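You operate a simulated robot arm through the tools that you are given. There is no shell and no other tool. Be economical: measure what you need, move in short steps, check, and stop when the job is done.

You run a simulated two-armed robot. Do the job below in one go: nothing can be reset, and whatever is moved stays where it is left.

## Task
Pick up the mask carton from the top of the black-legged table with one hand, pass it to the other hand and put it on the shelf under the black-legged table. Set down upright: mask carton.
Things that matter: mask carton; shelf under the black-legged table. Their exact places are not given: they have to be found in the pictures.

The check looks at the end state, three seconds after you hand in, the way a careful person would. Anything else that was tipped, shoved, dropped, spilled or broken makes it a failure.

## Robot
Two 6-joint arms with two-finger parallel grippers on one trunk, on a base that drives. Base frame: it is fixed to the floor where the robot stands at the start and does not move with it; the origin is under the middle of the robot, x ahead of it, y to its left, z up; the surface under the hand at the start is at about z = 0.82. Lengths are in m, angles in degrees, forces in N, time in s.
The left shoulder is at the start at [0.28, 0.185, 1.005], the right one opposite. With the tool pointing down near the work surface each hand reaches from about 0.56 to 0.94 m from the robot's upright axis, wherever it stands, measured 20 degrees to its own side. Places, roughly: shelf under the black-legged table [1, -0.1, 0.3]. Payload 1.57 kg a hand.
The tool frame of a hand sits at the grasp point between the pads (the TCP): z along the fingers, y along the line on which they close. The tips reach 0.03 m beyond it. The gripper opens to 0.08 m. The fingers are 0.017 m wide and 0.012 m thick; the gripper's body (0.04 by 0.082 m) begins 0.08 m behind the TCP.
Orientation is told as [roll, pitch, yaw] about the base's x, y, z axes, in that order, counted from this pose: with the fingers straight down and closing along the base's y, the tool's x points along the base's -x, its y along +y and its z along -z.

## Interface
- The arms move only by the tool apply_moves. It takes "left_deltas", "right_deltas" or both (then of equal length, played together; a hand with none holds still); each is one flat list of numbers, 6 for each row, row after row: the shift along the base's x, y, z in units of 40 mm (1.0 is 40 mm), then the turn, a rotation vector about the base's x, y, z in units of 8 degrees (1.0 is 8 degrees). In form: [x, y, z, ax, ay, az, x, y, z, ax, ay, az, ...]. A call has 1 to 20 rows; each row shifts and turns the commanded pose from where the row before left it. "left_fingers" and "right_fingers" are, for a hand that has rows, the finger opening in m, from 0 to 0.08, set as the call begins (left out, the last holds). A call with a number of a shift or a turn outside -1 to 1 is refused whole. A row lasts 0.2 s, in which the tool goes at most 0.05 m and 8.6 degrees; a call with a longer step from one row to the next is refused whole, and so is a gripper value outside its range. Where a pose cannot be reached the arm comes as near as it can. A force on the tool above 40 N (or 10 N above the force at the start of the call, whichever is more), or a blocked arm, ends the call early, and 0.2 s more pass. The fingers move at their own pace (about 0.153 m/s each) and stop on an object; they squeeze with about 38 N. The grip force told is the motor's: it shows also when the fingers shut on nothing. Time passes only in rows, and 0.2 s behind the last, so rows that do not move let the fingers close. It gives the time, the measured TCP pose, the force on the tool (base axes), the opening and the grip force at its end, in the units of the frame above (readings bear some noise), with the torque about the TCP (base axes, N m) and any sound that the robot's microphone picked up.
- Cameras (640 x 400 px; columns grow to the right, rows downward): "scene" is now at [0.2348, -0.0109, 1.4392]; the picture's right is [-0.15, -0.99, 0.00], its down [-0.78, 0.12, -0.62] and it looks along [0.61, -0.09, -0.78] (base axes); focal length 239 px, centre (320, 200). "left" rides on the left gripper at [0.072, 0.007, -0.122] in its tool frame; the picture's right is [-0.09, 1.00, 0.00], its down [-0.84, -0.08, -0.54] and it looks along [-0.54, -0.05, 0.84] (tool axes); focal length 238 px, centre (320, 200). "right" rides on the right gripper at [0.072, -0.007, -0.122] in its tool frame; the picture's right is [0.09, 1.00, 0.00], its down [-0.84, 0.08, -0.54] and it looks along [-0.54, 0.05, 0.84] (tool axes); focal length 238 px, centre (320, 200).
- grab_frame(camera): a new picture of that camera. It takes no simulated time.
- slide_trunk(by): slides the trunk up (or, below 0, down) by that many m; the arms and the scene camera ride with it, the base frame stays. It gives what a move gives, with no picture.
- roll_base(legs): drives the robot by 1 to 6 legs, each [ahead, turn to the left] in m and degrees, along the robot's own axes; the way and the turn of a leg run together, so that a leg with both is an arc; at most 1.5 m and 180 degrees a leg. The arms and the cameras ride along, it lands a little off, and it stops where it bumps. It gives what a move gives.
- turn_head(pan, tilt): turns the head with the scene camera to pan (to the left, within 86 degrees either way) and tilt (down, from -29 to 69), counted from straight ahead of the robot. It gives what a move gives.
- locate(camera, pixels): for up to 12 pixels [column, row] of the newest picture of that camera ("zoom" is the newest enlarged one), the place [x, y, z] in the base frame of the surface seen there, good to about 0.003 m. It takes no simulated time.
- enlarge(camera, box): a new picture of the part [left, top, right, bottom] of that camera's present view, enlarged. It takes no simulated time.
- finish_job(): hands the job in; it is judged then, once.

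Go step by step. Measure first, check grasps and placings, and put right what went wrong. The budget is 80 turns and 78 pictures, counting those below and the enlarged ones. Unless the task says otherwise, let go and move clear before handing in, and close with one line.

The tools are called after ">>>" as name(argument=value, ...) on one line, values as JSON. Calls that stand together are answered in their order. apply_moves: Moves the arms, as the interface text tells. Its arguments: {"type":"object","properties":{"left_deltas":{"type":"array"},"left_fingers":{"type":"number"},"right_deltas":{"type":"array"},"right_fingers":{"type":"number"}},"required":[]} The other tools are called the same way: slide_trunk (by) slides the trunk up or down; roll_base (legs) drives the base; turn_head (pan, tilt) turns the head that bears the scene camera; grab_frame (camera) takes a picture; locate (camera, pixels) gives the place of the surface under pixels of a picture; enlarge (camera, box) takes an enlarged picture of a part of a camera's view; finish_job () hands the job in.

At the start:

```text
t: 0.0
left_eef_pos: [0.5733, 0.1506, 1.0594]
left_ee_rot: [0.0, 0.0, 0.0]
left_contact_force: [0.7, -0.2, 0.4]
left_wrist_torque: [0.01, 0.02, 0.03]
left_gripper_width: 0.0803
left_grasp_force: 0.0
right_eef_pos: [0.5176, -0.3244, 1.2103]
right_ee_rot: [0.0, 0.0, 0.1]
right_contact_force: [0.4, 0.2, 0.1]
right_wrist_torque: [0.01, 0.04, 0.02]
right_gripper_width: 0.0799
right_grasp_force: 0.1
trunk travel left (down, up): [-0.7, 0.29]
robot x, y, heading: [-0.0036, 0.0043, -0.1]
head pan, tilt: [-8.5, 51.6]
```

scene: 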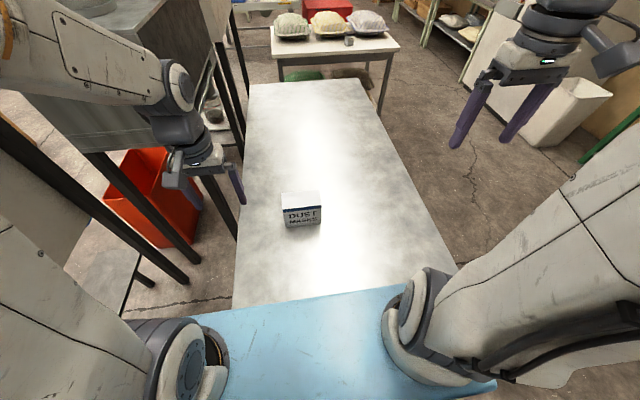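
right: 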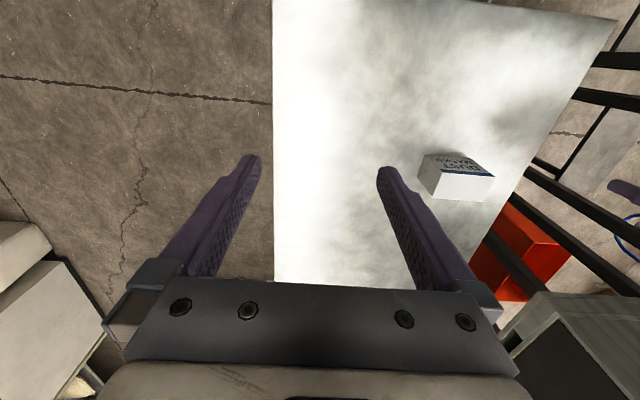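
left: 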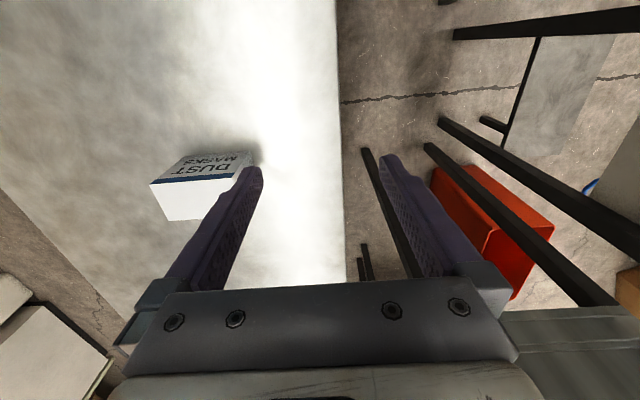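

The carton ("DUST MASKS") shows at about (301,208) in the scene picture, on the table ahead. I'll measure the carton and the table edges.

>>> locate(camera="scene", pixels=[[283, 195], [319, 194], [284, 207], [320, 207], [285, 226], [320, 224], [250, 86], [362, 80], [240, 290], [455, 265], [300, 290], [420, 285]])

>>> enlarge(camera="scene", box=[220, 150, 380, 250])

>>> turn_head(pan=0, tilt=25)

>>> grab_frame(camera="scene")

```text
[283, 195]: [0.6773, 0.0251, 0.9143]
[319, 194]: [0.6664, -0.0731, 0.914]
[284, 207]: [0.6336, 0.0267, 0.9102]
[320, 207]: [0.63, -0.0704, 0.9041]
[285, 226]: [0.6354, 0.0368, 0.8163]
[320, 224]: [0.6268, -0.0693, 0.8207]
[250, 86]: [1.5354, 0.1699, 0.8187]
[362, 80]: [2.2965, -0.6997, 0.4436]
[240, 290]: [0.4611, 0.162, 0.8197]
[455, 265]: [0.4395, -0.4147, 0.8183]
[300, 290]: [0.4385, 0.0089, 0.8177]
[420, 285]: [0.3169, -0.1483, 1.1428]
```

```text
4.00 times, centred on (300, 200) of scene
```

zoom: 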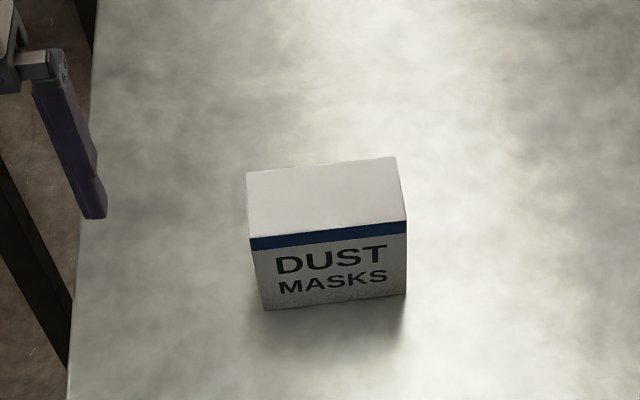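

```text
t: 0.9
left_eef_pos: [0.5723, 0.1507, 1.0587]
left_ee_rot: [-0.1, 0.0, 0.0]
left_contact_force: [0.3, -0.2, 0.3]
left_wrist_torque: [0.01, 0.0, 0.01]
left_gripper_width: 0.08
left_grasp_force: 0.2
right_eef_pos: [0.5173, -0.3239, 1.2099]
right_ee_rot: [-0.1, 0.0, 0.0]
right_contact_force: [-0.4, 0.3, -0.1]
right_wrist_torque: [0.01, -0.01, 0.0]
right_gripper_width: 0.0798
right_grasp_force: 0.1
trunk travel left (down, up): [-0.7, 0.29]
robot x, y, heading: [-0.0041, 0.003, -0.1]
head pan, tilt: [0.0, 25.0]
```

```text
73 pictures are left
```

scene: 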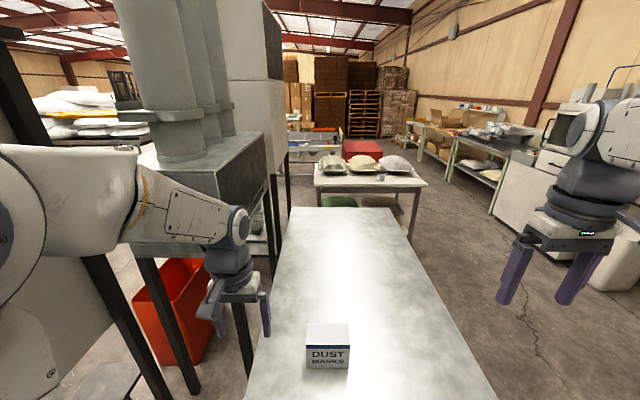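

The carton is about 0.10 wide in y and 0.095 high. I'll measure its depth and yaw in the enlarged picture (corners at (248,172), (396,157), (405,222), (252,240)).

>>> locate(camera="zoom", pixels=[[251, 175], [393, 160], [402, 218], [256, 234], [266, 304], [402, 290], [324, 200], [330, 265], [90, 100], [73, 380]])

>>> locate(camera="scene", pixels=[[292, 212], [403, 212], [488, 385], [262, 350], [270, 390], [400, 390]])

>>> turn_head(pan=-35, tilt=60)

>>> grab_frame(camera="scene")

```text
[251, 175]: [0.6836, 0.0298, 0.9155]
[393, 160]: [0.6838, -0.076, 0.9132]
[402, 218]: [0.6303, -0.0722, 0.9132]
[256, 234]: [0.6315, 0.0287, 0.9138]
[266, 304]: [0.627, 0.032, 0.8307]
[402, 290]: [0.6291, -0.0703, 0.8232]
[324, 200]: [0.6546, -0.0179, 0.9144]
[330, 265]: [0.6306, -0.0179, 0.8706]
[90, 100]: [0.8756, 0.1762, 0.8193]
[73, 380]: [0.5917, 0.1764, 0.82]
```

```text
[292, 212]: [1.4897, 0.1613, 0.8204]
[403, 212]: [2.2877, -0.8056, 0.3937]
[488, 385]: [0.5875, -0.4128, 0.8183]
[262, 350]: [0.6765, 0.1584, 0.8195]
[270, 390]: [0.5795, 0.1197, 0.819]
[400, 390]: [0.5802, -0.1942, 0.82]
```

```text
t: 1.9
left_eef_pos: [0.573, 0.1509, 1.0591]
left_ee_rot: [0.0, 0.0, 0.0]
left_contact_force: [-0.3, 0.1, -1.1]
left_wrist_torque: [0.02, -0.02, 0.02]
left_gripper_width: 0.0803
left_grasp_force: 0.2
right_eef_pos: [0.5182, -0.3257, 1.2114]
right_ee_rot: [0.0, 0.0, 0.0]
right_contact_force: [1.0, 0.1, -0.4]
right_wrist_torque: [0.01, 0.0, 0.02]
right_gripper_width: 0.0796
right_grasp_force: 0.0
trunk travel left (down, up): [-0.7, 0.29]
robot x, y, heading: [-0.0023, 0.0006, -0.3]
head pan, tilt: [-35.0, 60.0]
```

```text
72 pictures are left
```

scene: 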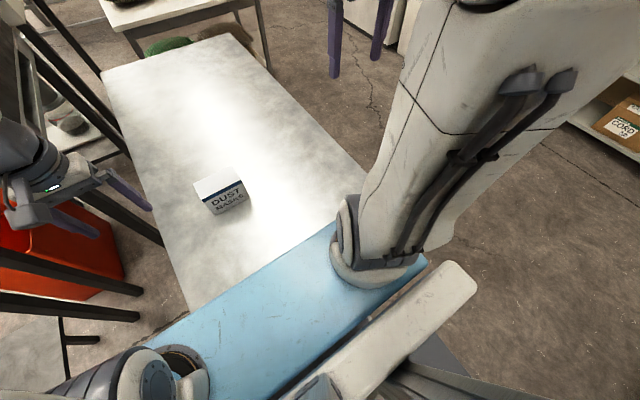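

The table top is at z 0.82, and the carton spans x 0.630–0.684, y −0.073 to 0.030, with its top at 0.914. I'll pick it with the left hand turned −90°, fingers closing along x and gripping toward the −y end, so I first go above it.

>>> apply_moves(left_deltas=[0.173, -0.402, 0, 0, 0, -0.9375, 0.173, -0.402, 0, 0, 0, -0.9375, 0.173, -0.402, 0, 0, 0, -0.9375, 0.173, -0.402, 0, 0, 0, -0.9375, 0.173, -0.402, 0, 0, 0, -0.9375, 0.173, -0.402, 0, 0, 0, -0.9375, 0.173, -0.402, 0, 0, 0, -0.9375, 0.173, -0.402, 0, 0, 0, -0.9375, 0.173, -0.402, 0, 0, 0, -0.9375, 0.173, -0.402, 0, 0, 0, -0.9375, 0.173, -0.402, 0, 0, 0, -0.9375, 0.173, -0.402, 0, 0, 0, -0.9375, 0, 0, 0, 0, 0, 0, 0, 0, 0, 0, 0, 0], left_fingers=0.08)

>>> grab_frame(camera="left")

```text
t: 4.9
left_eef_pos: [0.6551, -0.0444, 1.0598]
left_ee_rot: [-0.1, 0.1, -90.1]
left_contact_force: [0.4, 0.3, 0.3]
left_wrist_torque: [-0.01, -0.01, 0.01]
left_gripper_width: 0.0801
left_grasp_force: 0.0
right_eef_pos: [0.5174, -0.3249, 1.2097]
right_ee_rot: [0.0, 0.0, 0.0]
right_contact_force: [-0.2, 0.0, 0.4]
right_wrist_torque: [0.01, 0.0, 0.01]
right_gripper_width: 0.0798
right_grasp_force: 0.1
trunk travel left (down, up): [-0.7, 0.29]
robot x, y, heading: [-0.001, 0.0027, -0.0]
head pan, tilt: [-35.0, 60.0]
```

```text
71 pictures are left
```

left: 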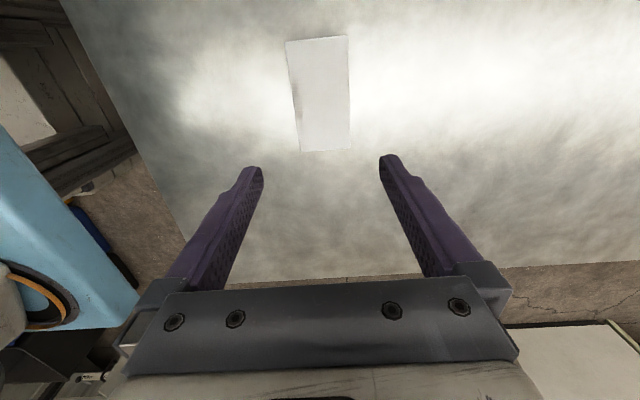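

The carton sits centred between the fingers (columns 290–350 against 258–385). I'll check its corners in this view.

>>> locate(camera="left", pixels=[[290, 45], [344, 40], [305, 147], [346, 147], [320, 100]])

```text
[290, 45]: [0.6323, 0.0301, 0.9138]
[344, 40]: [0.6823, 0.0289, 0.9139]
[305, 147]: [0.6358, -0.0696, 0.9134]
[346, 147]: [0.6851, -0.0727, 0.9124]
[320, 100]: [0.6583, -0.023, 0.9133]
```

The carton's centre at my grip line is x≈0.658, so I'll shift +2 mm and descend to z 0.893.

>>> apply_moves(left_deltas=[0.07, 0, -0.692, 0, 0, 0, 0, 0, -0.692, 0, 0, 0, 0, 0, -0.692, 0, 0, 0, 0, 0, -0.692, 0, 0, 0, 0, 0, -0.692, 0, 0, 0, 0, 0, -0.692, 0, 0, 0, 0, 0, 0, 0, 0, 0])

>>> apply_moves(left_deltas=[0, 0, 0, 0, 0, 0, 0, 0, 0, 0, 0, 0, 0, 0, 0, 0, 0, 0], left_fingers=0.03)

```text
t: 6.5
left_eef_pos: [0.6574, -0.0449, 0.8904]
left_ee_rot: [0.0, 0.0, -90.0]
left_contact_force: [-0.3, -1.1, 0.3]
left_wrist_torque: [-0.04, 0.01, -0.02]
left_gripper_width: 0.0799
left_grasp_force: 0.0
right_eef_pos: [0.5176, -0.3239, 1.2094]
right_ee_rot: [0.0, 0.0, 0.0]
right_contact_force: [-0.1, 0.6, -0.2]
right_wrist_torque: [0.04, -0.02, 0.01]
right_gripper_width: 0.08
right_grasp_force: 0.1
trunk travel left (down, up): [-0.7, 0.29]
robot x, y, heading: [-0.0003, -0.0013, -0.1]
head pan, tilt: [-35.0, 60.0]
```

```text
t: 7.3
left_eef_pos: [0.6574, -0.0445, 0.8905]
left_ee_rot: [0.0, 0.0, -90.0]
left_contact_force: [0.2, 0.1, -1.2]
left_wrist_torque: [-0.05, 0.02, 0.02]
left_gripper_width: 0.0595
left_grasp_force: 38.4
right_eef_pos: [0.5178, -0.3245, 1.2103]
right_ee_rot: [0.1, 0.0, -0.1]
right_contact_force: [0.3, 0.2, 0.7]
right_wrist_torque: [0.03, -0.02, 0.02]
right_gripper_width: 0.0801
right_grasp_force: 0.1
trunk travel left (down, up): [-0.7, 0.29]
robot x, y, heading: [-0.0019, -0.0004, 0.1]
head pan, tilt: [-35.0, 60.0]
```

The grip is firm (width 0.0595, 38 N). I'll lift and turn back +90° to the handover pose.

>>> apply_moves(left_deltas=[0, 0, 0.5, 0, 0, 0, 0, 0, 0.9, 0, 0, 0, 0, 0, 0.9, 0, 0, 0, 0, 0, 0.9, 0, 0, 0, 0, 0, 0.9, 0, 0, 0, 0, 0, 0.9, 0, 0, 0])

>>> apply_moves(left_deltas=[0.09, 0.093, 0, 0, 0, 0.9375, 0.09, 0.093, 0, 0, 0, 0.9375, 0.09, 0.093, 0, 0, 0, 0.9375, 0.09, 0.093, 0, 0, 0, 0.9375, 0.09, 0.093, 0, 0, 0, 0.9375, 0.09, 0.093, 0, 0, 0, 0.9375, 0.09, 0.093, 0, 0, 0, 0.9375, 0.09, 0.093, 0, 0, 0, 0.9375, 0.09, 0.093, 0, 0, 0, 0.9375, 0.09, 0.093, 0, 0, 0, 0.9375, 0.09, 0.093, 0, 0, 0, 0.9375, 0.09, 0.093, 0, 0, 0, 0.9375, 0, 0, 0, 0, 0, 0], right_deltas=[0, 0, 0, 0, -0.9375, 0, 0, 0, 0, 0, -0.9375, 0, 0, 0, 0, 0, -0.9375, 0, 0, 0, 0, 0, -0.9375, 0, 0, 0, 0, 0, -0.9375, 0, 0, 0, 0, 0, -0.9375, 0, 0, 0, 0, 0, -0.9375, 0, 0, 0, 0, 0, -0.9375, 0, 0, 0, 0, 0, 0, 0, 0, 0, 0, 0, 0, 0, 0, 0, 0, 0, 0, 0, 0, 0, 0, 0, 0, 0, 0, 0, 0, 0, 0, 0], right_fingers=0.08)

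>>> turn_head(pan=0, tilt=45)

>>> grab_frame(camera="scene")

```text
t: 8.7
left_eef_pos: [0.6595, -0.0435, 1.0939]
left_ee_rot: [0.0, 0.1, -90.0]
left_contact_force: [0.5, -0.8, -0.5]
left_wrist_torque: [-0.02, 0.02, -0.01]
left_gripper_width: 0.0597
left_grasp_force: 38.3
right_eef_pos: [0.5178, -0.3244, 1.2106]
right_ee_rot: [-0.1, 0.0, -0.1]
right_contact_force: [0.1, 0.0, 0.1]
right_wrist_torque: [0.04, 0.0, -0.03]
right_gripper_width: 0.0801
right_grasp_force: 0.1
trunk travel left (down, up): [-0.7, 0.29]
robot x, y, heading: [0.0005, 0.0003, 0.1]
head pan, tilt: [-35.0, 60.0]
```

```text
t: 11.5
left_eef_pos: [0.7019, 0.0034, 1.0938]
left_ee_rot: [0.0, 0.0, 0.1]
left_contact_force: [-0.6, 1.0, -0.9]
left_wrist_torque: [-0.03, -0.03, 0.01]
left_gripper_width: 0.0593
left_grasp_force: 37.9
right_eef_pos: [0.5584, -0.373, 1.1974]
right_ee_rot: [2.1, -59.5, -1.6]
right_contact_force: [-0.9, 0.3, 0.5]
right_wrist_torque: [0.02, -0.02, 0.0]
right_gripper_width: 0.0798
right_grasp_force: 0.1
right hand out of reach, approached as far as the arm can: row 3, 4, 5, 6
trunk travel left (down, up): [-0.7, 0.29]
robot x, y, heading: [0.0009, 0.0005, 0.0]
head pan, tilt: [-35.0, 60.0]
```

```text
t: 12.5
left_eef_pos: [0.7014, 0.0031, 1.0932]
left_ee_rot: [-0.1, 0.0, 0.1]
left_contact_force: [-0.1, 0.7, -1.2]
left_wrist_torque: [0.03, -0.04, -0.02]
left_gripper_width: 0.0593
left_grasp_force: 38.5
right_eef_pos: [0.558, -0.3718, 1.2035]
right_ee_rot: [-0.1, -60.0, 0.1]
right_contact_force: [-0.1, 0.5, 0.4]
right_wrist_torque: [0.01, 0.0, 0.04]
right_gripper_width: 0.0798
right_grasp_force: 0.1
trunk travel left (down, up): [-0.7, 0.29]
robot x, y, heading: [0.001, -0.002, -0.1]
head pan, tilt: [0.0, 45.0]
```

```text
70 pictures are left
```

scene: 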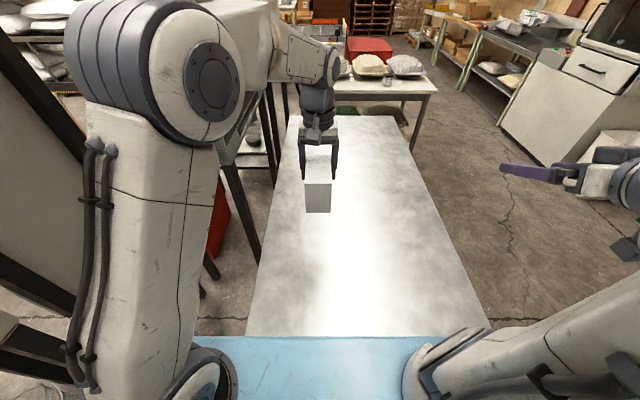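

The handover pose is good and the right hand is pitched −60°. I'll take the carton 0.08 m further ahead to give the right arm room, and bring the right hand partway.

>>> apply_moves(left_deltas=[0.333, 0, 0, 0, 0, 0, 0.333, 0, 0, 0, 0, 0, 0.333, 0, 0, 0, 0, 0, 0.333, 0, 0, 0, 0, 0, 0.333, 0, 0, 0, 0, 0, 0.333, 0, 0, 0, 0, 0, 0, 0, 0, 0, 0, 0], right_deltas=[0.258, 0.717, -0.327, 0, 0, 0, 0.258, 0.717, -0.327, 0, 0, 0, 0.258, 0.717, -0.327, 0, 0, 0, 0.258, 0.717, -0.327, 0, 0, 0, 0.258, 0.717, -0.327, 0, 0, 0, 0.258, 0.717, -0.327, 0, 0, 0, 0, 0, 0, 0, 0, 0])

>>> grab_frame(camera="scene")

>>> grab_frame(camera="right")

```text
t: 14.1
left_eef_pos: [0.7821, 0.0027, 1.0924]
left_ee_rot: [0.0, 0.0, 0.0]
left_contact_force: [-0.5, -0.4, -2.2]
left_wrist_torque: [0.01, -0.02, 0.0]
left_gripper_width: 0.0595
left_grasp_force: 38.0
right_eef_pos: [0.6617, -0.2352, 1.1468]
right_ee_rot: [-0.1, -59.7, 0.2]
right_contact_force: [0.6, 0.7, 0.2]
right_wrist_torque: [0.01, 0.04, 0.0]
right_gripper_width: 0.0805
right_grasp_force: 0.1
right hand out of reach, approached as far as the arm can: row 1, 2, 3, 4, 5, 6
trunk travel left (down, up): [-0.7, 0.29]
robot x, y, heading: [0.0006, 0.0033, -0.0]
head pan, tilt: [0.0, 45.0]
```

```text
69 pictures are left
```

scene: 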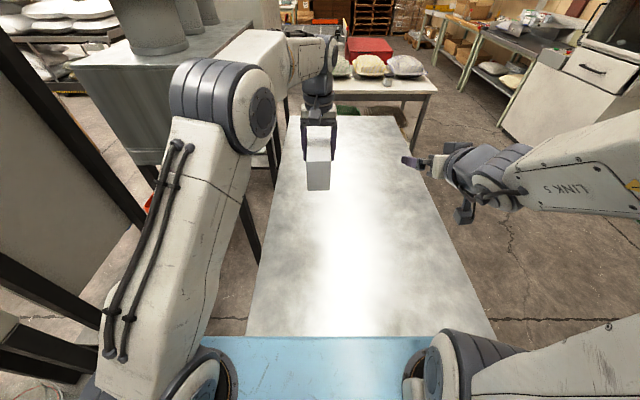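

```text
68 pictures are left
```

right: 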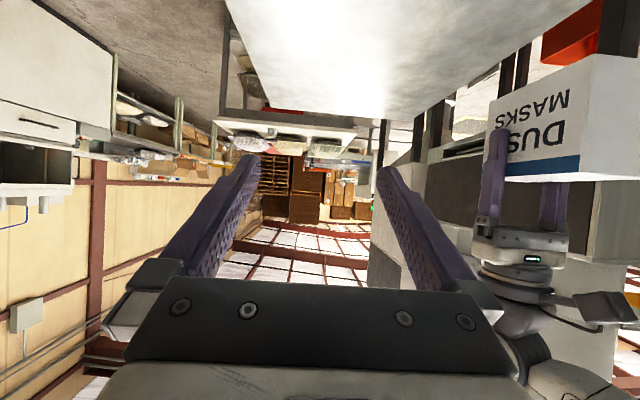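

The right arm can't fold that close, so I'll move the carton another 0.06 m forward and the right hand 0.1 m forward to clear up where its commanded pose stands.

>>> apply_moves(left_deltas=[0.5, 0, 0, 0, 0, 0, 0.5, 0, 0, 0, 0, 0, 0.5, 0, 0, 0, 0, 0, 0, 0, 0, 0, 0, 0, 0, 0, 0, 0, 0, 0], right_deltas=[0.625, 0, 0, 0, 0, 0, 0.625, 0, 0, 0, 0, 0, 0.625, 0, 0, 0, 0, 0, 0.625, 0, 0, 0, 0, 0, 0, 0, 0, 0, 0, 0])

```text
t: 15.3
left_eef_pos: [0.8365, 0.0008, 1.0895]
left_ee_rot: [0.0, -0.1, 0.0]
left_contact_force: [-0.3, 0.8, -1.5]
left_wrist_torque: [0.0, -0.02, -0.01]
left_gripper_width: 0.0596
left_grasp_force: 38.0
left hand out of reach, approached as far as the arm can: row 3
right_eef_pos: [0.761, -0.235, 1.1493]
right_ee_rot: [0.1, -59.9, 0.0]
right_contact_force: [-0.8, -1.0, 0.7]
right_wrist_torque: [-0.01, 0.0, -0.02]
right_gripper_width: 0.08
right_grasp_force: 0.0
trunk travel left (down, up): [-0.7, 0.29]
robot x, y, heading: [0.0003, -0.0006, -0.1]
head pan, tilt: [0.0, 45.0]
```

Shifts count from the measured pose, which settles it. I'll ease the left hand back 16 mm and bring the right hand to its approach point behind the carton.

>>> apply_moves(left_deltas=[-0.2, 0, 0, 0, 0, 0, -0.2, 0, 0, 0, 0, 0, 0, 0, 0, 0, 0, 0, 0, 0, 0, 0, 0, 0, 0, 0, 0, 0, 0, 0, 0, 0, 0, 0, 0, 0, 0, 0, 0, 0, 0, 0, 0, 0, 0, 0, 0, 0, 0, 0, 0, 0, 0, 0], right_deltas=[-0.667, 0.3, 0, 0, 0, 0, -0.667, 0.3, 0, 0, 0, 0, -0.667, 0.3, 0, 0, 0, 0, 0, 1, -0.14, 0, 0, 0, 0, 1, -0.14, 0, 0, 0, 0, 1, -0.14, 0, 0, 0, 0, 1, -0.14, 0, 0, 0, 0, 1, -0.14, 0, 0, 0, 0, 0, 0, 0, 0, 0])

>>> grab_frame(camera="scene")

>>> grab_frame(camera="right")

```text
t: 17.3
left_eef_pos: [0.8208, 0.0013, 1.0917]
left_ee_rot: [0.0, 0.1, 0.0]
left_contact_force: [-0.3, -0.5, -1.2]
left_wrist_torque: [-0.01, -0.05, 0.02]
left_gripper_width: 0.0597
left_grasp_force: 38.3
right_eef_pos: [0.6823, -0.2017, 1.1364]
right_ee_rot: [0.4, -59.9, 0.0]
right_contact_force: [0.5, -0.3, 0.4]
right_wrist_torque: [0.0, 0.03, 0.0]
right_gripper_width: 0.0802
right_grasp_force: 0.0
right hand out of reach, approached as far as the arm can: row 4, 5, 6, 7, 8
trunk travel left (down, up): [-0.7, 0.29]
robot x, y, heading: [-0.0003, -0.0012, -0.1]
head pan, tilt: [0.0, 45.0]
```

```text
67 pictures are left
```

scene: 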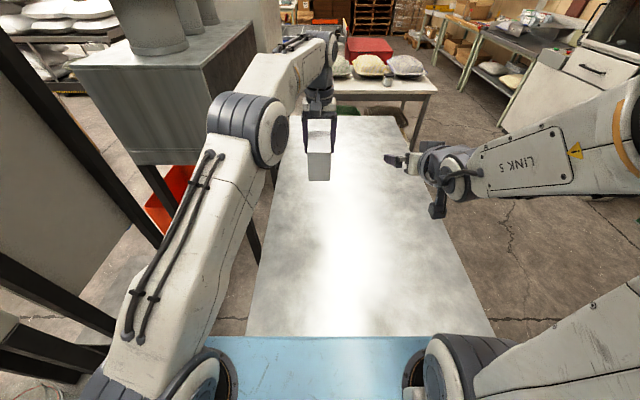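

```text
66 pictures are left
```

right: 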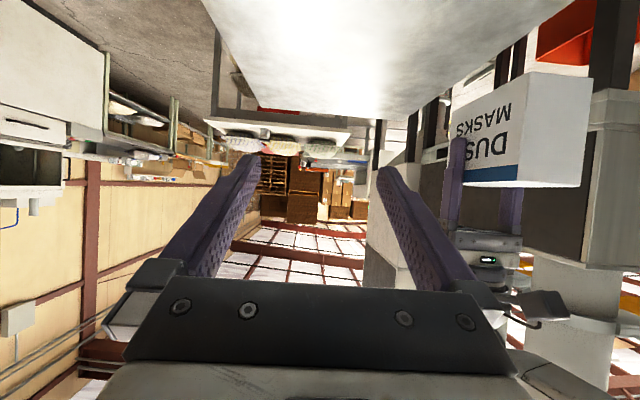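

With the tool pointing straight ahead the right arm can't reach inward past y≈−0.20. I'll hand over with the right tool pointing to the left instead, turning the left hand (carton) +90° and the right hand +90° while keeping them apart.

>>> apply_moves(left_deltas=[-0.169, 0, -0.083, 0, 0, 0.9375, -0.169, 0, -0.083, 0, 0, 0.9375, -0.169, 0, -0.083, 0, 0, 0.9375, -0.169, 0, -0.083, 0, 0, 0.9375, -0.169, 0, -0.083, 0, 0, 0.9375, -0.169, 0, -0.083, 0, 0, 0.9375, -0.169, 0, -0.083, 0, 0, 0.9375, -0.169, 0, -0.083, 0, 0, 0.9375, -0.169, 0, -0.083, 0, 0, 0.9375, -0.169, 0, -0.083, 0, 0, 0.9375, -0.169, 0, -0.083, 0, 0, 0.9375, -0.169, 0, -0.083, 0, 0, 0.9375, 0, 0, 0, 0, 0, 0], right_deltas=[0.12, -0.16, -0.075, 0, 0, 0.9375, 0.12, -0.16, -0.075, 0, 0, 0.9375, 0.12, -0.16, -0.075, 0, 0, 0.9375, 0.12, -0.16, -0.075, 0, 0, 0.9375, 0.12, -0.16, -0.075, 0, 0, 0.9375, 0.12, -0.16, -0.075, 0, 0, 0.9375, 0.12, 0, -0.075, 0, 0, 0.9375, 0.12, 0, -0.075, 0, 0, 0.9375, 0.12, 0, -0.075, 0, 0, 0.9375, 0.12, 0, -0.075, 0, 0, 0.9375, 0.12, 0, -0.075, 0, 0, 0.9375, 0.12, 0, -0.075, 0, 0, 0.9375, 0, 0, 0, 0, 0, 0])

>>> grab_frame(camera="scene")

>>> grab_frame(camera="right")

```text
t: 20.1
left_eef_pos: [0.7383, 0.0025, 1.0529]
left_ee_rot: [0.0, 0.1, 90.1]
left_contact_force: [-0.2, 0.8, -1.7]
left_wrist_torque: [0.02, -0.03, -0.01]
left_gripper_width: 0.0594
left_grasp_force: 37.7
right_eef_pos: [0.7381, -0.2406, 1.1003]
right_ee_rot: [0.0, -60.1, 90.0]
right_contact_force: [-0.6, 0.6, 0.1]
right_wrist_torque: [0.01, 0.0, -0.04]
right_gripper_width: 0.0802
right_grasp_force: 0.0
trunk travel left (down, up): [-0.7, 0.29]
robot x, y, heading: [0.0025, -0.0037, -0.3]
head pan, tilt: [0.0, 45.0]
```

```text
65 pictures are left
```

scene: 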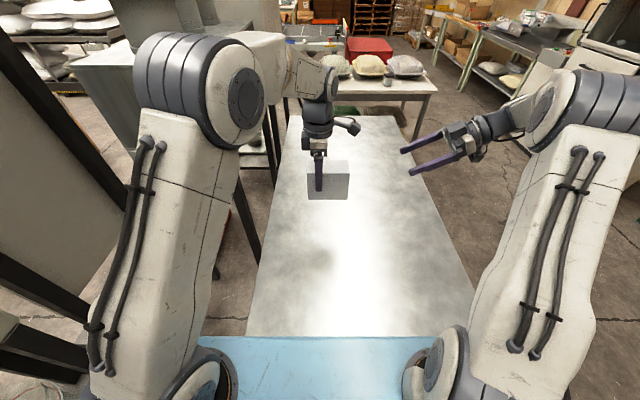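

```text
64 pictures are left
```

right: 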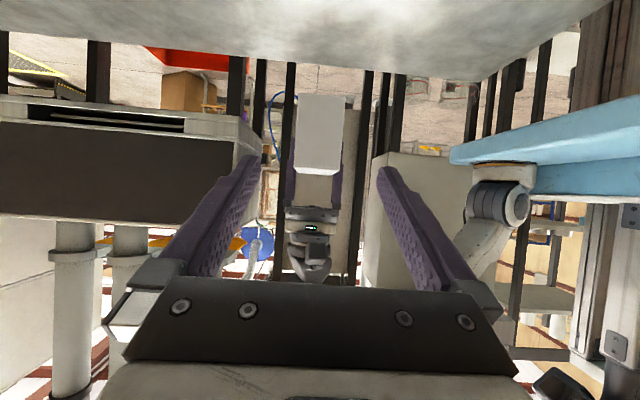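

Both hands now face each other, with the carton's end at (319,135) in the right view. I'll verify its position.

>>> locate(camera="right", pixels=[[302, 98], [340, 98], [299, 165], [337, 167], [319, 135]])

```text
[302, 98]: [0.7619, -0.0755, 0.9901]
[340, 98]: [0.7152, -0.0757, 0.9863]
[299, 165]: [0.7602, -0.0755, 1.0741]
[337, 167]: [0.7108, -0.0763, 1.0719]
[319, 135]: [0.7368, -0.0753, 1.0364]
```

The carton's end face is at y=−0.0757, z 0.983–1.077, x centre 0.737. I'll advance the right hand over its lower near end, checking force before closing.

>>> apply_moves(right_deltas=[0, 0.5925, -0.235, 0, 0, 0, 0, 0.5925, -0.235, 0, 0, 0, 0, 0.5925, -0.235, 0, 0, 0, 0, 0.5925, -0.235, 0, 0, 0, 0, 0.5925, -0.235, 0, 0, 0, 0, 0.5925, -0.235, 0, 0, 0, 0, 0.5925, -0.235, 0, 0, 0, 0, 0.5925, -0.235, 0, 0, 0, 0, 0, 0, 0, 0, 0], right_fingers=0.08)

>>> grab_frame(camera="right")

>>> enlarge(camera="scene", box=[240, 80, 480, 230])

```text
t: 22.1
left_eef_pos: [0.7373, 0.0028, 1.0519]
left_ee_rot: [0.0, 0.0, 90.0]
left_contact_force: [0.4, 1.1, -0.8]
left_wrist_torque: [0.02, 0.0, 0.04]
left_gripper_width: 0.0594
left_grasp_force: 38.1
right_eef_pos: [0.7417, -0.0485, 1.0262]
right_ee_rot: [0.0, -60.0, 90.0]
right_contact_force: [0.3, -0.9, 0.0]
right_wrist_torque: [0.01, 0.0, 0.02]
right_gripper_width: 0.0801
right_grasp_force: 0.1
trunk travel left (down, up): [-0.7, 0.29]
robot x, y, heading: [0.0, -0.0018, -0.1]
head pan, tilt: [0.0, 45.0]
```

```text
63 pictures are left
```

right: 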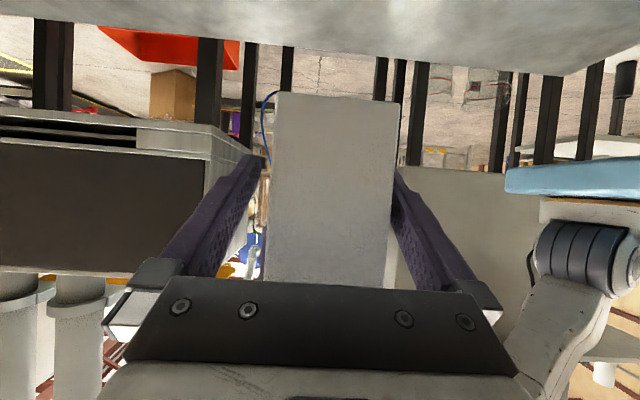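

```text
2.67 times, centred on (360, 155) of scene
```

zoom: 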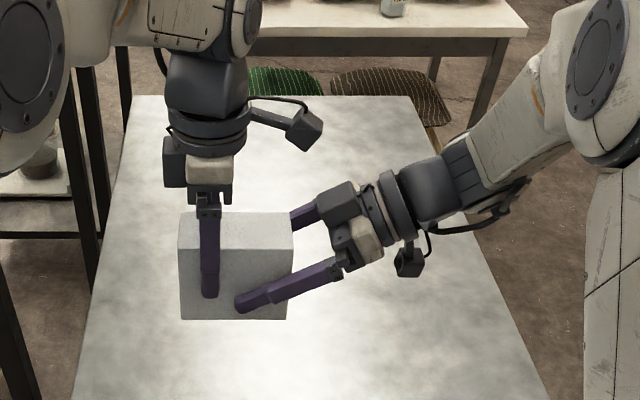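

The fingers straddle the carton with a small x offset. I'll shift −4 mm and close the right hand.

>>> apply_moves(right_deltas=[-0.1, 0, 0, 0, 0, 0, 0, 0, 0, 0, 0, 0])

>>> apply_moves(right_deltas=[0, 0, 0, 0, 0, 0, 0, 0, 0, 0, 0, 0, 0, 0, 0, 0, 0, 0], right_fingers=0.03)

```text
t: 22.7
left_eef_pos: [0.7375, 0.0032, 1.0519]
left_ee_rot: [0.0, 0.1, 90.0]
left_contact_force: [0.9, 0.4, -0.7]
left_wrist_torque: [0.04, 0.0, 0.0]
left_gripper_width: 0.0596
left_grasp_force: 37.9
right_eef_pos: [0.7386, -0.0486, 1.0267]
right_ee_rot: [0.0, -59.9, 89.9]
right_contact_force: [0.3, -0.3, 0.2]
right_wrist_torque: [-0.01, 0.02, 0.01]
right_gripper_width: 0.0799
right_grasp_force: 0.1
trunk travel left (down, up): [-0.7, 0.29]
robot x, y, heading: [-0.0018, -0.0022, -0.1]
head pan, tilt: [0.0, 45.0]
```

```text
t: 23.5
left_eef_pos: [0.7376, 0.0036, 1.0523]
left_ee_rot: [0.0, 0.1, 90.0]
left_contact_force: [4.8, 0.5, -3.0]
left_wrist_torque: [0.1, 0.09, 0.41]
left_gripper_width: 0.0594
left_grasp_force: 37.9
right_eef_pos: [0.7388, -0.0489, 1.0268]
right_ee_rot: [0.0, -60.0, 90.0]
right_contact_force: [-5.3, -0.3, 1.4]
right_wrist_torque: [0.04, -0.22, -0.14]
right_gripper_width: 0.0597
right_grasp_force: 37.9
trunk travel left (down, up): [-0.7, 0.29]
robot x, y, heading: [0.0004, 0.0002, 0.2]
head pan, tilt: [0.0, 45.0]
```

The right grip is firm (0.0597, 38 N). I'll open the left hand, raise it straight up and move it back left.

>>> apply_moves(left_deltas=[0, 0, 0, 0, 0, 0, 0, 0, 0, 0, 0, 0], left_fingers=0.08)

>>> apply_moves(left_deltas=[0, 0, 0.5, 0, 0, 0, 0, 0, 0.8, 0, 0, 0, 0, 0, 0.8, 0, 0, 0, 0, 0, 0.8, 0, 0, 0, 0, 0.8, 0, 0, 0, 0, 0, 0.8, 0, 0, 0, 0, 0, 0.8, 0, 0, 0, 0, 0, 0.8, 0, 0, 0, 0, 0, 0.8, 0, 0, 0, 0])

>>> grab_frame(camera="scene")

```text
t: 24.1
left_eef_pos: [0.7367, 0.0035, 1.0523]
left_ee_rot: [0.0, 0.1, 90.0]
left_contact_force: [0.3, 0.6, 0.0]
left_wrist_torque: [0.03, -0.02, -0.01]
left_gripper_width: 0.08
left_grasp_force: 0.1
right_eef_pos: [0.7381, -0.0492, 1.0275]
right_ee_rot: [0.0, -60.0, 89.9]
right_contact_force: [-0.6, 0.8, 0.3]
right_wrist_torque: [-0.06, 0.0, -0.02]
right_gripper_width: 0.0594
right_grasp_force: 38.3
trunk travel left (down, up): [-0.7, 0.29]
robot x, y, heading: [0.0016, 0.005, 0.0]
head pan, tilt: [0.0, 45.0]
```

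```text
t: 26.1
left_eef_pos: [0.7386, 0.1629, 1.1656]
left_ee_rot: [-0.1, -0.1, 90.1]
left_contact_force: [-0.3, 0.3, -1.0]
left_wrist_torque: [0.0, -0.03, 0.03]
left_gripper_width: 0.08
left_grasp_force: 0.1
right_eef_pos: [0.738, -0.0491, 1.0281]
right_ee_rot: [0.1, -60.0, 90.0]
right_contact_force: [0.3, -0.1, -0.1]
right_wrist_torque: [-0.04, 0.01, 0.04]
right_gripper_width: 0.0594
right_grasp_force: 37.8
trunk travel left (down, up): [-0.7, 0.29]
robot x, y, heading: [0.0027, 0.0006, -0.1]
head pan, tilt: [0.0, 45.0]
```

```text
61 pictures are left
```

scene: 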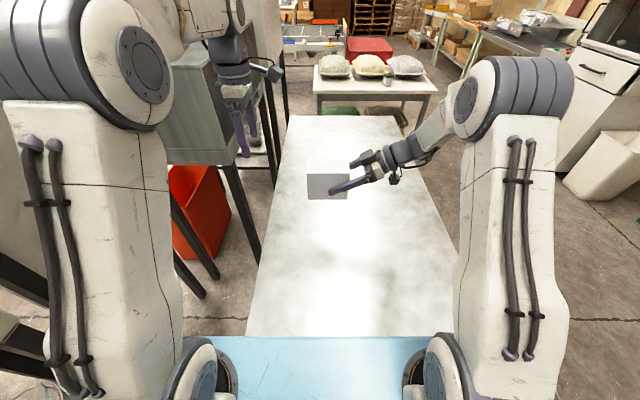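

The handover is complete. Next I bring both hands to travel poses (right tool pointing ahead at y −0.28, left tucked), then look around for room to back up.

>>> apply_moves(left_deltas=[-0.2, 0.02, 0, 0, 0, -0.9375, -0.2, 0.02, 0, 0, 0, -0.9375, -0.2, 0.02, 0, 0, 0, -0.9375, -0.2, 0.02, 0, 0, 0, -0.9375, -0.2, 0.02, 0, 0, 0, -0.9375, -0.2, 0.02, 0, 0, 0, -0.9375, -0.2, 0.02, 0, 0, 0, -0.9375, -0.2, 0.02, 0, 0, 0, -0.9375, -0.2, 0.02, 0, 0, 0, -0.9375, -0.2, 0.02, 0, 0, 0, -0.9375, -0.2, 0.02, 0, 0, 0, -0.9375, -0.2, 0.02, 0, 0, 0, -0.9375, 0, 0, 0, 0, 0, 0], right_deltas=[0, -0.48, 0.21, 0, 0, -0.9375, 0, -0.48, 0.21, 0, 0, -0.9375, 0, -0.48, 0.21, 0, 0, -0.9375, 0, -0.48, 0.21, 0, 0, -0.9375, 0, -0.48, 0.21, 0, 0, -0.9375, 0, -0.48, 0.21, 0, 0, -0.9375, 0, -0.48, 0.21, 0, 0, -0.9375, 0, -0.48, 0.21, 0, 0, -0.9375, 0, -0.48, 0.21, 0, 0, -0.9375, 0, -0.48, 0.21, 0, 0, -0.9375, 0, -0.48, 0.21, 0, 0, -0.9375, 0, -0.48, 0.21, 0, 0, -0.9375, 0, 0, 0, 0, 0, 0])

>>> turn_head(pan=86, tilt=40)

>>> grab_frame(camera="scene")

>>> turn_head(pan=-86, tilt=40)

>>> grab_frame(camera="scene")

```text
t: 28.9
left_eef_pos: [0.6406, 0.1738, 1.1674]
left_ee_rot: [0.0, 0.0, -0.1]
left_contact_force: [1.2, -0.2, 0.4]
left_wrist_torque: [-0.01, -0.03, -0.04]
left_gripper_width: 0.08
left_grasp_force: 0.0
right_eef_pos: [0.7387, -0.2818, 1.1275]
right_ee_rot: [0.0, -60.1, -0.2]
right_contact_force: [0.0, 0.9, -2.0]
right_wrist_torque: [-0.01, 0.05, -0.03]
right_gripper_width: 0.0594
right_grasp_force: 37.9
trunk travel left (down, up): [-0.7, 0.29]
robot x, y, heading: [-0.0021, 0.0034, -0.2]
head pan, tilt: [0.0, 45.0]
```

```text
t: 30.5
left_eef_pos: [0.6407, 0.1741, 1.1679]
left_ee_rot: [0.0, 0.0, 0.0]
left_contact_force: [-0.4, -0.1, 0.6]
left_wrist_torque: [-0.02, -0.05, -0.01]
left_gripper_width: 0.08
left_grasp_force: 0.1
right_eef_pos: [0.7396, -0.282, 1.1275]
right_ee_rot: [0.1, -60.0, 0.0]
right_contact_force: [-0.7, -0.2, 0.0]
right_wrist_torque: [0.0, 0.05, -0.02]
right_gripper_width: 0.0597
right_grasp_force: 38.8
trunk travel left (down, up): [-0.7, 0.29]
robot x, y, heading: [-0.0009, -0.0004, -0.1]
head pan, tilt: [85.9, 40.0]
```

```text
60 pictures are left
```

scene: 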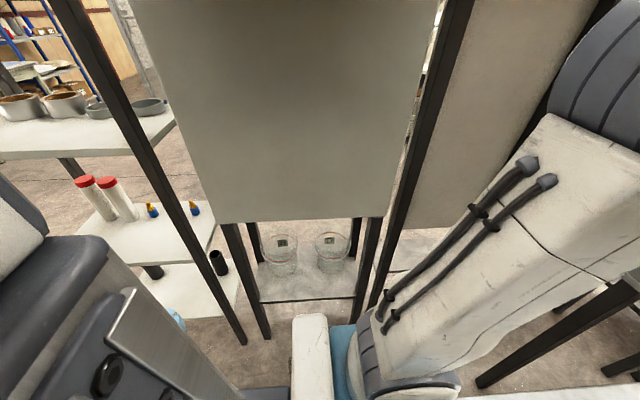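

```text
t: 33.1
left_eef_pos: [0.6417, 0.1741, 1.1669]
left_ee_rot: [0.0, 0.0, 0.0]
left_contact_force: [-0.8, 1.2, -0.2]
left_wrist_torque: [0.0, -0.03, 0.03]
left_gripper_width: 0.0799
left_grasp_force: 0.1
right_eef_pos: [0.7397, -0.2811, 1.1274]
right_ee_rot: [0.0, -60.1, 0.1]
right_contact_force: [0.4, -0.5, -0.2]
right_wrist_torque: [0.0, 0.06, 0.0]
right_gripper_width: 0.0596
right_grasp_force: 37.3
trunk travel left (down, up): [-0.7, 0.29]
robot x, y, heading: [0.0012, -0.0018, 0.2]
head pan, tilt: [-85.9, 40.0]
```

```text
59 pictures are left
```

scene: 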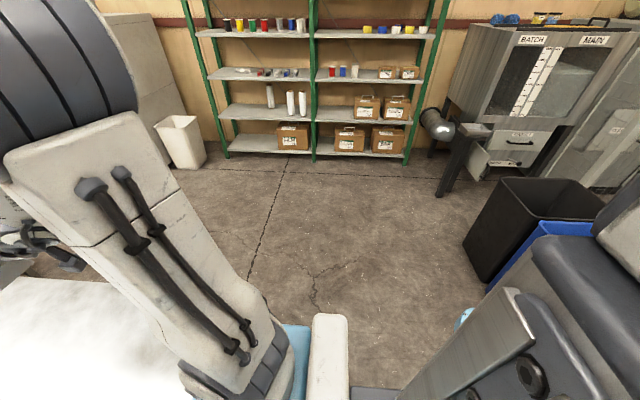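

The right side has open floor, while the left has fixtures close by. I'll measure the obstacles: the bins at right-rear, the rack and the waste bin.

>>> locate(camera="scene", pixels=[[470, 240], [492, 282], [505, 180], [590, 190], [550, 222], [600, 222], [265, 160], [190, 165], [435, 190], [330, 330], [290, 345], [490, 260]])

>>> turn_head(pan=-86, tilt=69)

>>> grab_frame(camera="scene")

```text
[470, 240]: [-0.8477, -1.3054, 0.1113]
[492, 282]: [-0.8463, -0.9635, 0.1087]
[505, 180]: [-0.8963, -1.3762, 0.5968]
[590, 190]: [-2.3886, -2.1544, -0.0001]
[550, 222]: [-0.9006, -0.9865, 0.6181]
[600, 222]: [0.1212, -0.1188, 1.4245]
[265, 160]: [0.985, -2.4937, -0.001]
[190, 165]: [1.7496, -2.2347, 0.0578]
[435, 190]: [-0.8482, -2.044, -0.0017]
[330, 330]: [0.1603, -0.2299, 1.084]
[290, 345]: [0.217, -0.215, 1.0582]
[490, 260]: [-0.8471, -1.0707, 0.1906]
```

```text
t: 34.1
left_eef_pos: [0.6414, 0.1742, 1.1685]
left_ee_rot: [0.1, 0.0, 0.0]
left_contact_force: [-0.2, -0.3, -0.4]
left_wrist_torque: [0.0, 0.0, 0.03]
left_gripper_width: 0.08
left_grasp_force: 0.1
right_eef_pos: [0.7392, -0.2824, 1.1266]
right_ee_rot: [0.0, -60.0, 0.0]
right_contact_force: [-0.5, -0.2, -1.6]
right_wrist_torque: [-0.01, 0.04, 0.0]
right_gripper_width: 0.0596
right_grasp_force: 38.0
trunk travel left (down, up): [-0.7, 0.29]
robot x, y, heading: [-0.0017, -0.0012, 0.0]
head pan, tilt: [-85.9, 68.8]
```

```text
58 pictures are left
```

scene: 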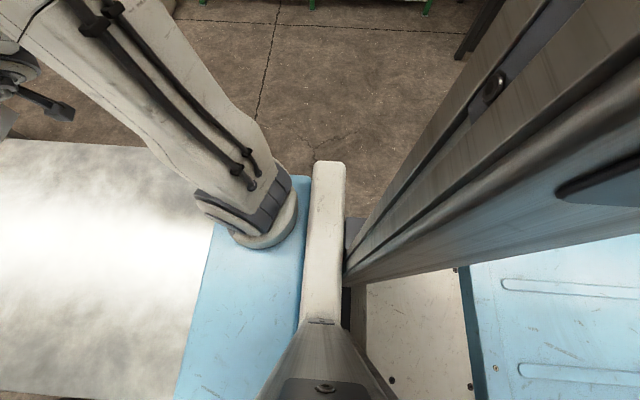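

Backing straight up a little and reaching in from the near end looks simplest. I'll measure the left-rear fixtures before backing.

>>> turn_head(pan=86, tilt=50)

>>> grab_frame(camera="scene")

>>> locate(camera="scene", pixels=[[150, 130], [230, 280], [290, 140], [400, 100], [100, 40], [60, 60], [100, 160], [140, 240], [180, 260], [290, 290], [330, 300], [30, 300]])

```text
t: 36.7
left_eef_pos: [0.6401, 0.1732, 1.1677]
left_ee_rot: [0.0, 0.0, 0.1]
left_contact_force: [0.4, 0.5, -0.6]
left_wrist_torque: [-0.02, -0.01, -0.01]
left_gripper_width: 0.0799
left_grasp_force: 0.0
right_eef_pos: [0.7381, -0.2815, 1.1266]
right_ee_rot: [0.1, -59.9, -0.1]
right_contact_force: [0.3, 0.7, -2.5]
right_wrist_torque: [0.01, 0.03, 0.01]
right_gripper_width: 0.0595
right_grasp_force: 37.4
trunk travel left (down, up): [-0.7, 0.29]
robot x, y, heading: [-0.0015, 0.0028, 0.0]
head pan, tilt: [85.9, 50.0]
```

```text
57 pictures are left
```

scene: 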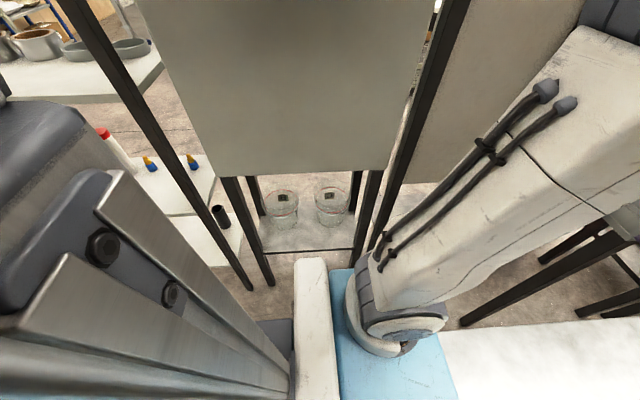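

```text
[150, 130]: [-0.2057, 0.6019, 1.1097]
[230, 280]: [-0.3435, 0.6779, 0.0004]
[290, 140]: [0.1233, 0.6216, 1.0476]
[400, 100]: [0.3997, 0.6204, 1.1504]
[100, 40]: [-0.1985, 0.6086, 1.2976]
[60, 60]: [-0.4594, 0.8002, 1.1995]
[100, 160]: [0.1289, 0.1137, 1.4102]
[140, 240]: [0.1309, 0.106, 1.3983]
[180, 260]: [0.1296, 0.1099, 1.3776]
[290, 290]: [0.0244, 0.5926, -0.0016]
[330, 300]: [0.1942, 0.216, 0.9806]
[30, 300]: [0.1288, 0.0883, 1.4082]
```

The fixtures on the left stand at y≥0.60, running parallel, so backing straight is clear. I'll back 0.35 m and look ahead.

>>> roll_base(legs=[[-0.35, 0]])

>>> turn_head(pan=0, tilt=55)

>>> grab_frame(camera="scene")

```text
t: 39.0
left_eef_pos: [0.2833, 0.1749, 1.1679]
left_ee_rot: [-0.1, 0.0, 0.1]
left_contact_force: [0.5, -0.3, 0.8]
left_wrist_torque: [0.01, 0.02, 0.01]
left_gripper_width: 0.0801
left_grasp_force: 0.2
right_eef_pos: [0.3824, -0.2808, 1.1265]
right_ee_rot: [0.0, -59.9, 0.1]
right_contact_force: [0.2, 0.4, -1.6]
right_wrist_torque: [0.02, 0.06, -0.04]
right_gripper_width: 0.0597
right_grasp_force: 37.5
trunk travel left (down, up): [-0.7, 0.29]
robot x, y, heading: [-0.3544, -0.0016, 0.1]
head pan, tilt: [85.9, 50.0]
```

```text
t: 40.6
left_eef_pos: [0.2832, 0.1752, 1.1671]
left_ee_rot: [0.0, 0.0, 0.1]
left_contact_force: [-0.5, 0.0, -0.3]
left_wrist_torque: [-0.03, -0.04, -0.01]
left_gripper_width: 0.0797
left_grasp_force: 0.1
right_eef_pos: [0.3823, -0.2809, 1.1261]
right_ee_rot: [0.0, -60.0, 0.1]
right_contact_force: [-0.5, -0.5, -1.2]
right_wrist_torque: [-0.04, 0.05, -0.04]
right_gripper_width: 0.0595
right_grasp_force: 38.3
trunk travel left (down, up): [-0.7, 0.29]
robot x, y, heading: [-0.3559, 0.001, 0.0]
head pan, tilt: [0.0, 55.0]
```

```text
56 pictures are left
```

scene: 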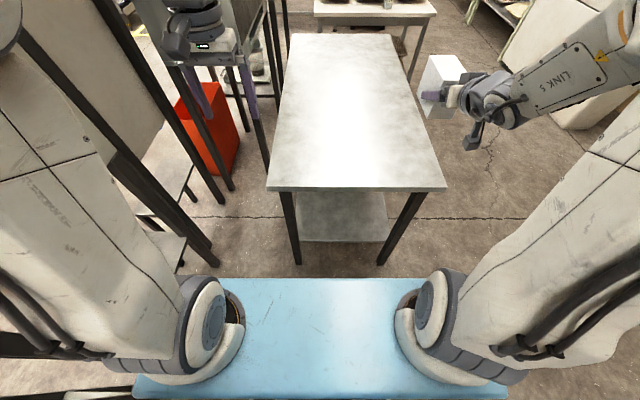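

Now the table's near end is visible: black legs at (292,230) and (402,230), and the shelf at (345,220). I'll measure these.

>>> locate(camera="scene", pixels=[[270, 190], [443, 188], [297, 262], [382, 262], [304, 240], [385, 240], [345, 200], [345, 238], [310, 205], [380, 205], [345, 188], [287, 200]])

>>> locate(camera="scene", pixels=[[320, 282], [200, 282], [395, 50], [295, 40], [424, 65], [422, 118], [455, 70], [400, 205], [295, 205]])

```text
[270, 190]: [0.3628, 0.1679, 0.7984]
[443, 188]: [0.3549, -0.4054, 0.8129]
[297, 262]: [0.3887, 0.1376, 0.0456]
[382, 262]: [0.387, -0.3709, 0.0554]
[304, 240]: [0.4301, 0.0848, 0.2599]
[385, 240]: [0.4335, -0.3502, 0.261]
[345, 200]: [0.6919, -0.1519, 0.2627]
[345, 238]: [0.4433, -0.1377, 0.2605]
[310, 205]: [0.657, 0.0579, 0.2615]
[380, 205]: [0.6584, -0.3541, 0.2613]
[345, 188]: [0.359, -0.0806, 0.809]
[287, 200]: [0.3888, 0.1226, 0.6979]
```

```text
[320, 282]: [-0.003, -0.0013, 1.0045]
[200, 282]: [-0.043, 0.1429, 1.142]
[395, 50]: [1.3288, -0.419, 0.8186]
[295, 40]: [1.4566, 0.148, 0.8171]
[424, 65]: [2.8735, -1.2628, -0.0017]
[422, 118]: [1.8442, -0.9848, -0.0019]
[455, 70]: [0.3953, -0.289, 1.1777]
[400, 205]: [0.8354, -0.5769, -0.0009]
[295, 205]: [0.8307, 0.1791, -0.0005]
```

The shelf surface is at z≈0.2615, starting at x≈0.43, with legs at x≈0.39, y 0.13 and −0.37. I need the right arm's shape (forearm (490–620, 30–110)) to judge clearances.

>>> turn_head(pan=-35, tilt=35)

>>> grab_frame(camera="scene")

```text
t: 41.6
left_eef_pos: [0.2844, 0.1744, 1.1683]
left_ee_rot: [0.1, 0.0, 0.1]
left_contact_force: [-0.3, -0.2, 0.6]
left_wrist_torque: [0.0, 0.01, 0.0]
left_gripper_width: 0.0798
left_grasp_force: 0.0
right_eef_pos: [0.3827, -0.2812, 1.1261]
right_ee_rot: [0.0, -60.0, 0.0]
right_contact_force: [-0.4, -0.3, -1.8]
right_wrist_torque: [0.04, 0.05, 0.01]
right_gripper_width: 0.0594
right_grasp_force: 38.1
trunk travel left (down, up): [-0.7, 0.29]
robot x, y, heading: [-0.3575, -0.0028, -0.0]
head pan, tilt: [-35.0, 35.0]
```

```text
55 pictures are left
```

scene: 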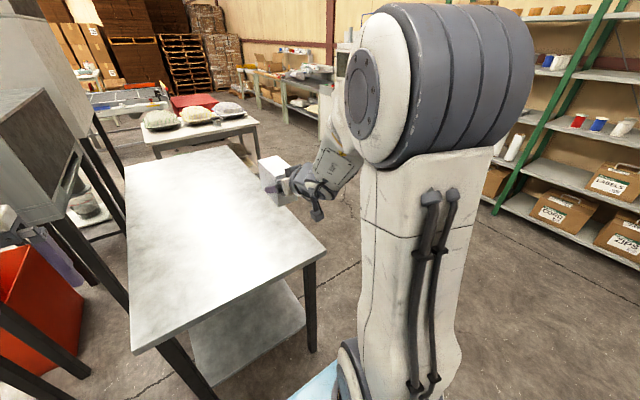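

>>> locate(camera="scene", pixels=[[390, 20], [365, 85], [450, 90], [335, 165], [330, 190], [300, 185], [335, 130], [430, 160], [400, 260], [500, 140], [318, 215], [440, 10]])

```text
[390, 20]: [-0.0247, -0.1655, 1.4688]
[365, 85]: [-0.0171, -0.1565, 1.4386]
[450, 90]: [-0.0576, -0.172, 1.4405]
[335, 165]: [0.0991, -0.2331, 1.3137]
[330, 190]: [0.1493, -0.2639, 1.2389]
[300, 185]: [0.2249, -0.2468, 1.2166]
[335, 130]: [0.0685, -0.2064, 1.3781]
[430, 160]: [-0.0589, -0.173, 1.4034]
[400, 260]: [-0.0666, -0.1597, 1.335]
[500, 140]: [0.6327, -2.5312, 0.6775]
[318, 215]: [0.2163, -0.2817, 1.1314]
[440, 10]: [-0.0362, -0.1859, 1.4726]
```

The right arm lies in a nearly vertical plane: elbow at about (0, −0.2, 1.45), forearm sloping forward. The plan is to shift the hand to y≈−0.20, back up 0.22 m, lower the trunk 0.65, then drive in under the table top.

>>> apply_moves(right_deltas=[0.1, 0.4, 0, 0, 0, 0, 0.1, 0.4, 0, 0, 0, 0, 0.1, 0.4, 0, 0, 0, 0, 0.1, 0.4, 0, 0, 0, 0, 0.1, 0.4, 0, 0, 0, 0, 0, 0, 0, 0, 0, 0])

>>> roll_base(legs=[[-0.22, 0]])

>>> turn_head(pan=0, tilt=40)

>>> grab_frame(camera="scene")

```text
t: 43.0
left_eef_pos: [0.2825, 0.174, 1.1675]
left_ee_rot: [0.0, 0.0, 0.0]
left_contact_force: [0.7, -0.1, 0.6]
left_wrist_torque: [0.01, -0.02, 0.02]
left_gripper_width: 0.0799
left_grasp_force: 0.2
right_eef_pos: [0.4034, -0.2061, 1.1273]
right_ee_rot: [0.5, -59.9, 0.1]
right_contact_force: [-0.3, 0.1, -1.5]
right_wrist_torque: [0.01, 0.05, 0.02]
right_gripper_width: 0.0596
right_grasp_force: 38.5
right hand out of reach, approached as far as the arm can: row 5
trunk travel left (down, up): [-0.7, 0.29]
robot x, y, heading: [-0.356, -0.003, 0.1]
head pan, tilt: [-35.0, 35.0]
```

```text
t: 44.4
left_eef_pos: [0.1405, 0.1905, 1.1689]
left_ee_rot: [0.0, -0.1, 1.0]
left_contact_force: [0.0, -0.2, -0.2]
left_wrist_torque: [0.01, -0.01, -0.01]
left_gripper_width: 0.0802
left_grasp_force: 0.1
right_eef_pos: [0.265, -0.1883, 1.1287]
right_ee_rot: [0.4, -59.9, 1.1]
right_contact_force: [0.1, 1.0, -1.0]
right_wrist_torque: [0.0, 0.06, 0.01]
right_gripper_width: 0.0593
right_grasp_force: 37.7
trunk travel left (down, up): [-0.7, 0.29]
robot x, y, heading: [-0.4998, 0.0033, 1.2]
head pan, tilt: [-35.0, 35.0]
stopped in leg 1: the robot was blocked; the commanded pose is now the measured one
```

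```text
t: 45.4
left_eef_pos: [0.1394, 0.1912, 1.1692]
left_ee_rot: [0.0, -0.2, 1.2]
left_contact_force: [0.0, 0.6, 0.1]
left_wrist_torque: [-0.03, 0.02, 0.02]
left_gripper_width: 0.0802
left_grasp_force: 0.1
right_eef_pos: [0.2657, -0.1875, 1.13]
right_ee_rot: [0.5, -59.9, 1.2]
right_contact_force: [0.1, -0.7, -0.9]
right_wrist_torque: [0.0, 0.06, 0.0]
right_gripper_width: 0.0594
right_grasp_force: 37.7
trunk travel left (down, up): [-0.7, 0.29]
robot x, y, heading: [-0.4965, 0.0093, 1.6]
head pan, tilt: [0.0, 40.0]
```

```text
54 pictures are left
```

scene: 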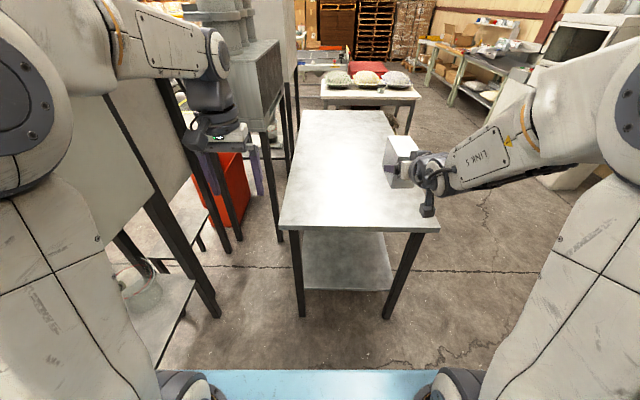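

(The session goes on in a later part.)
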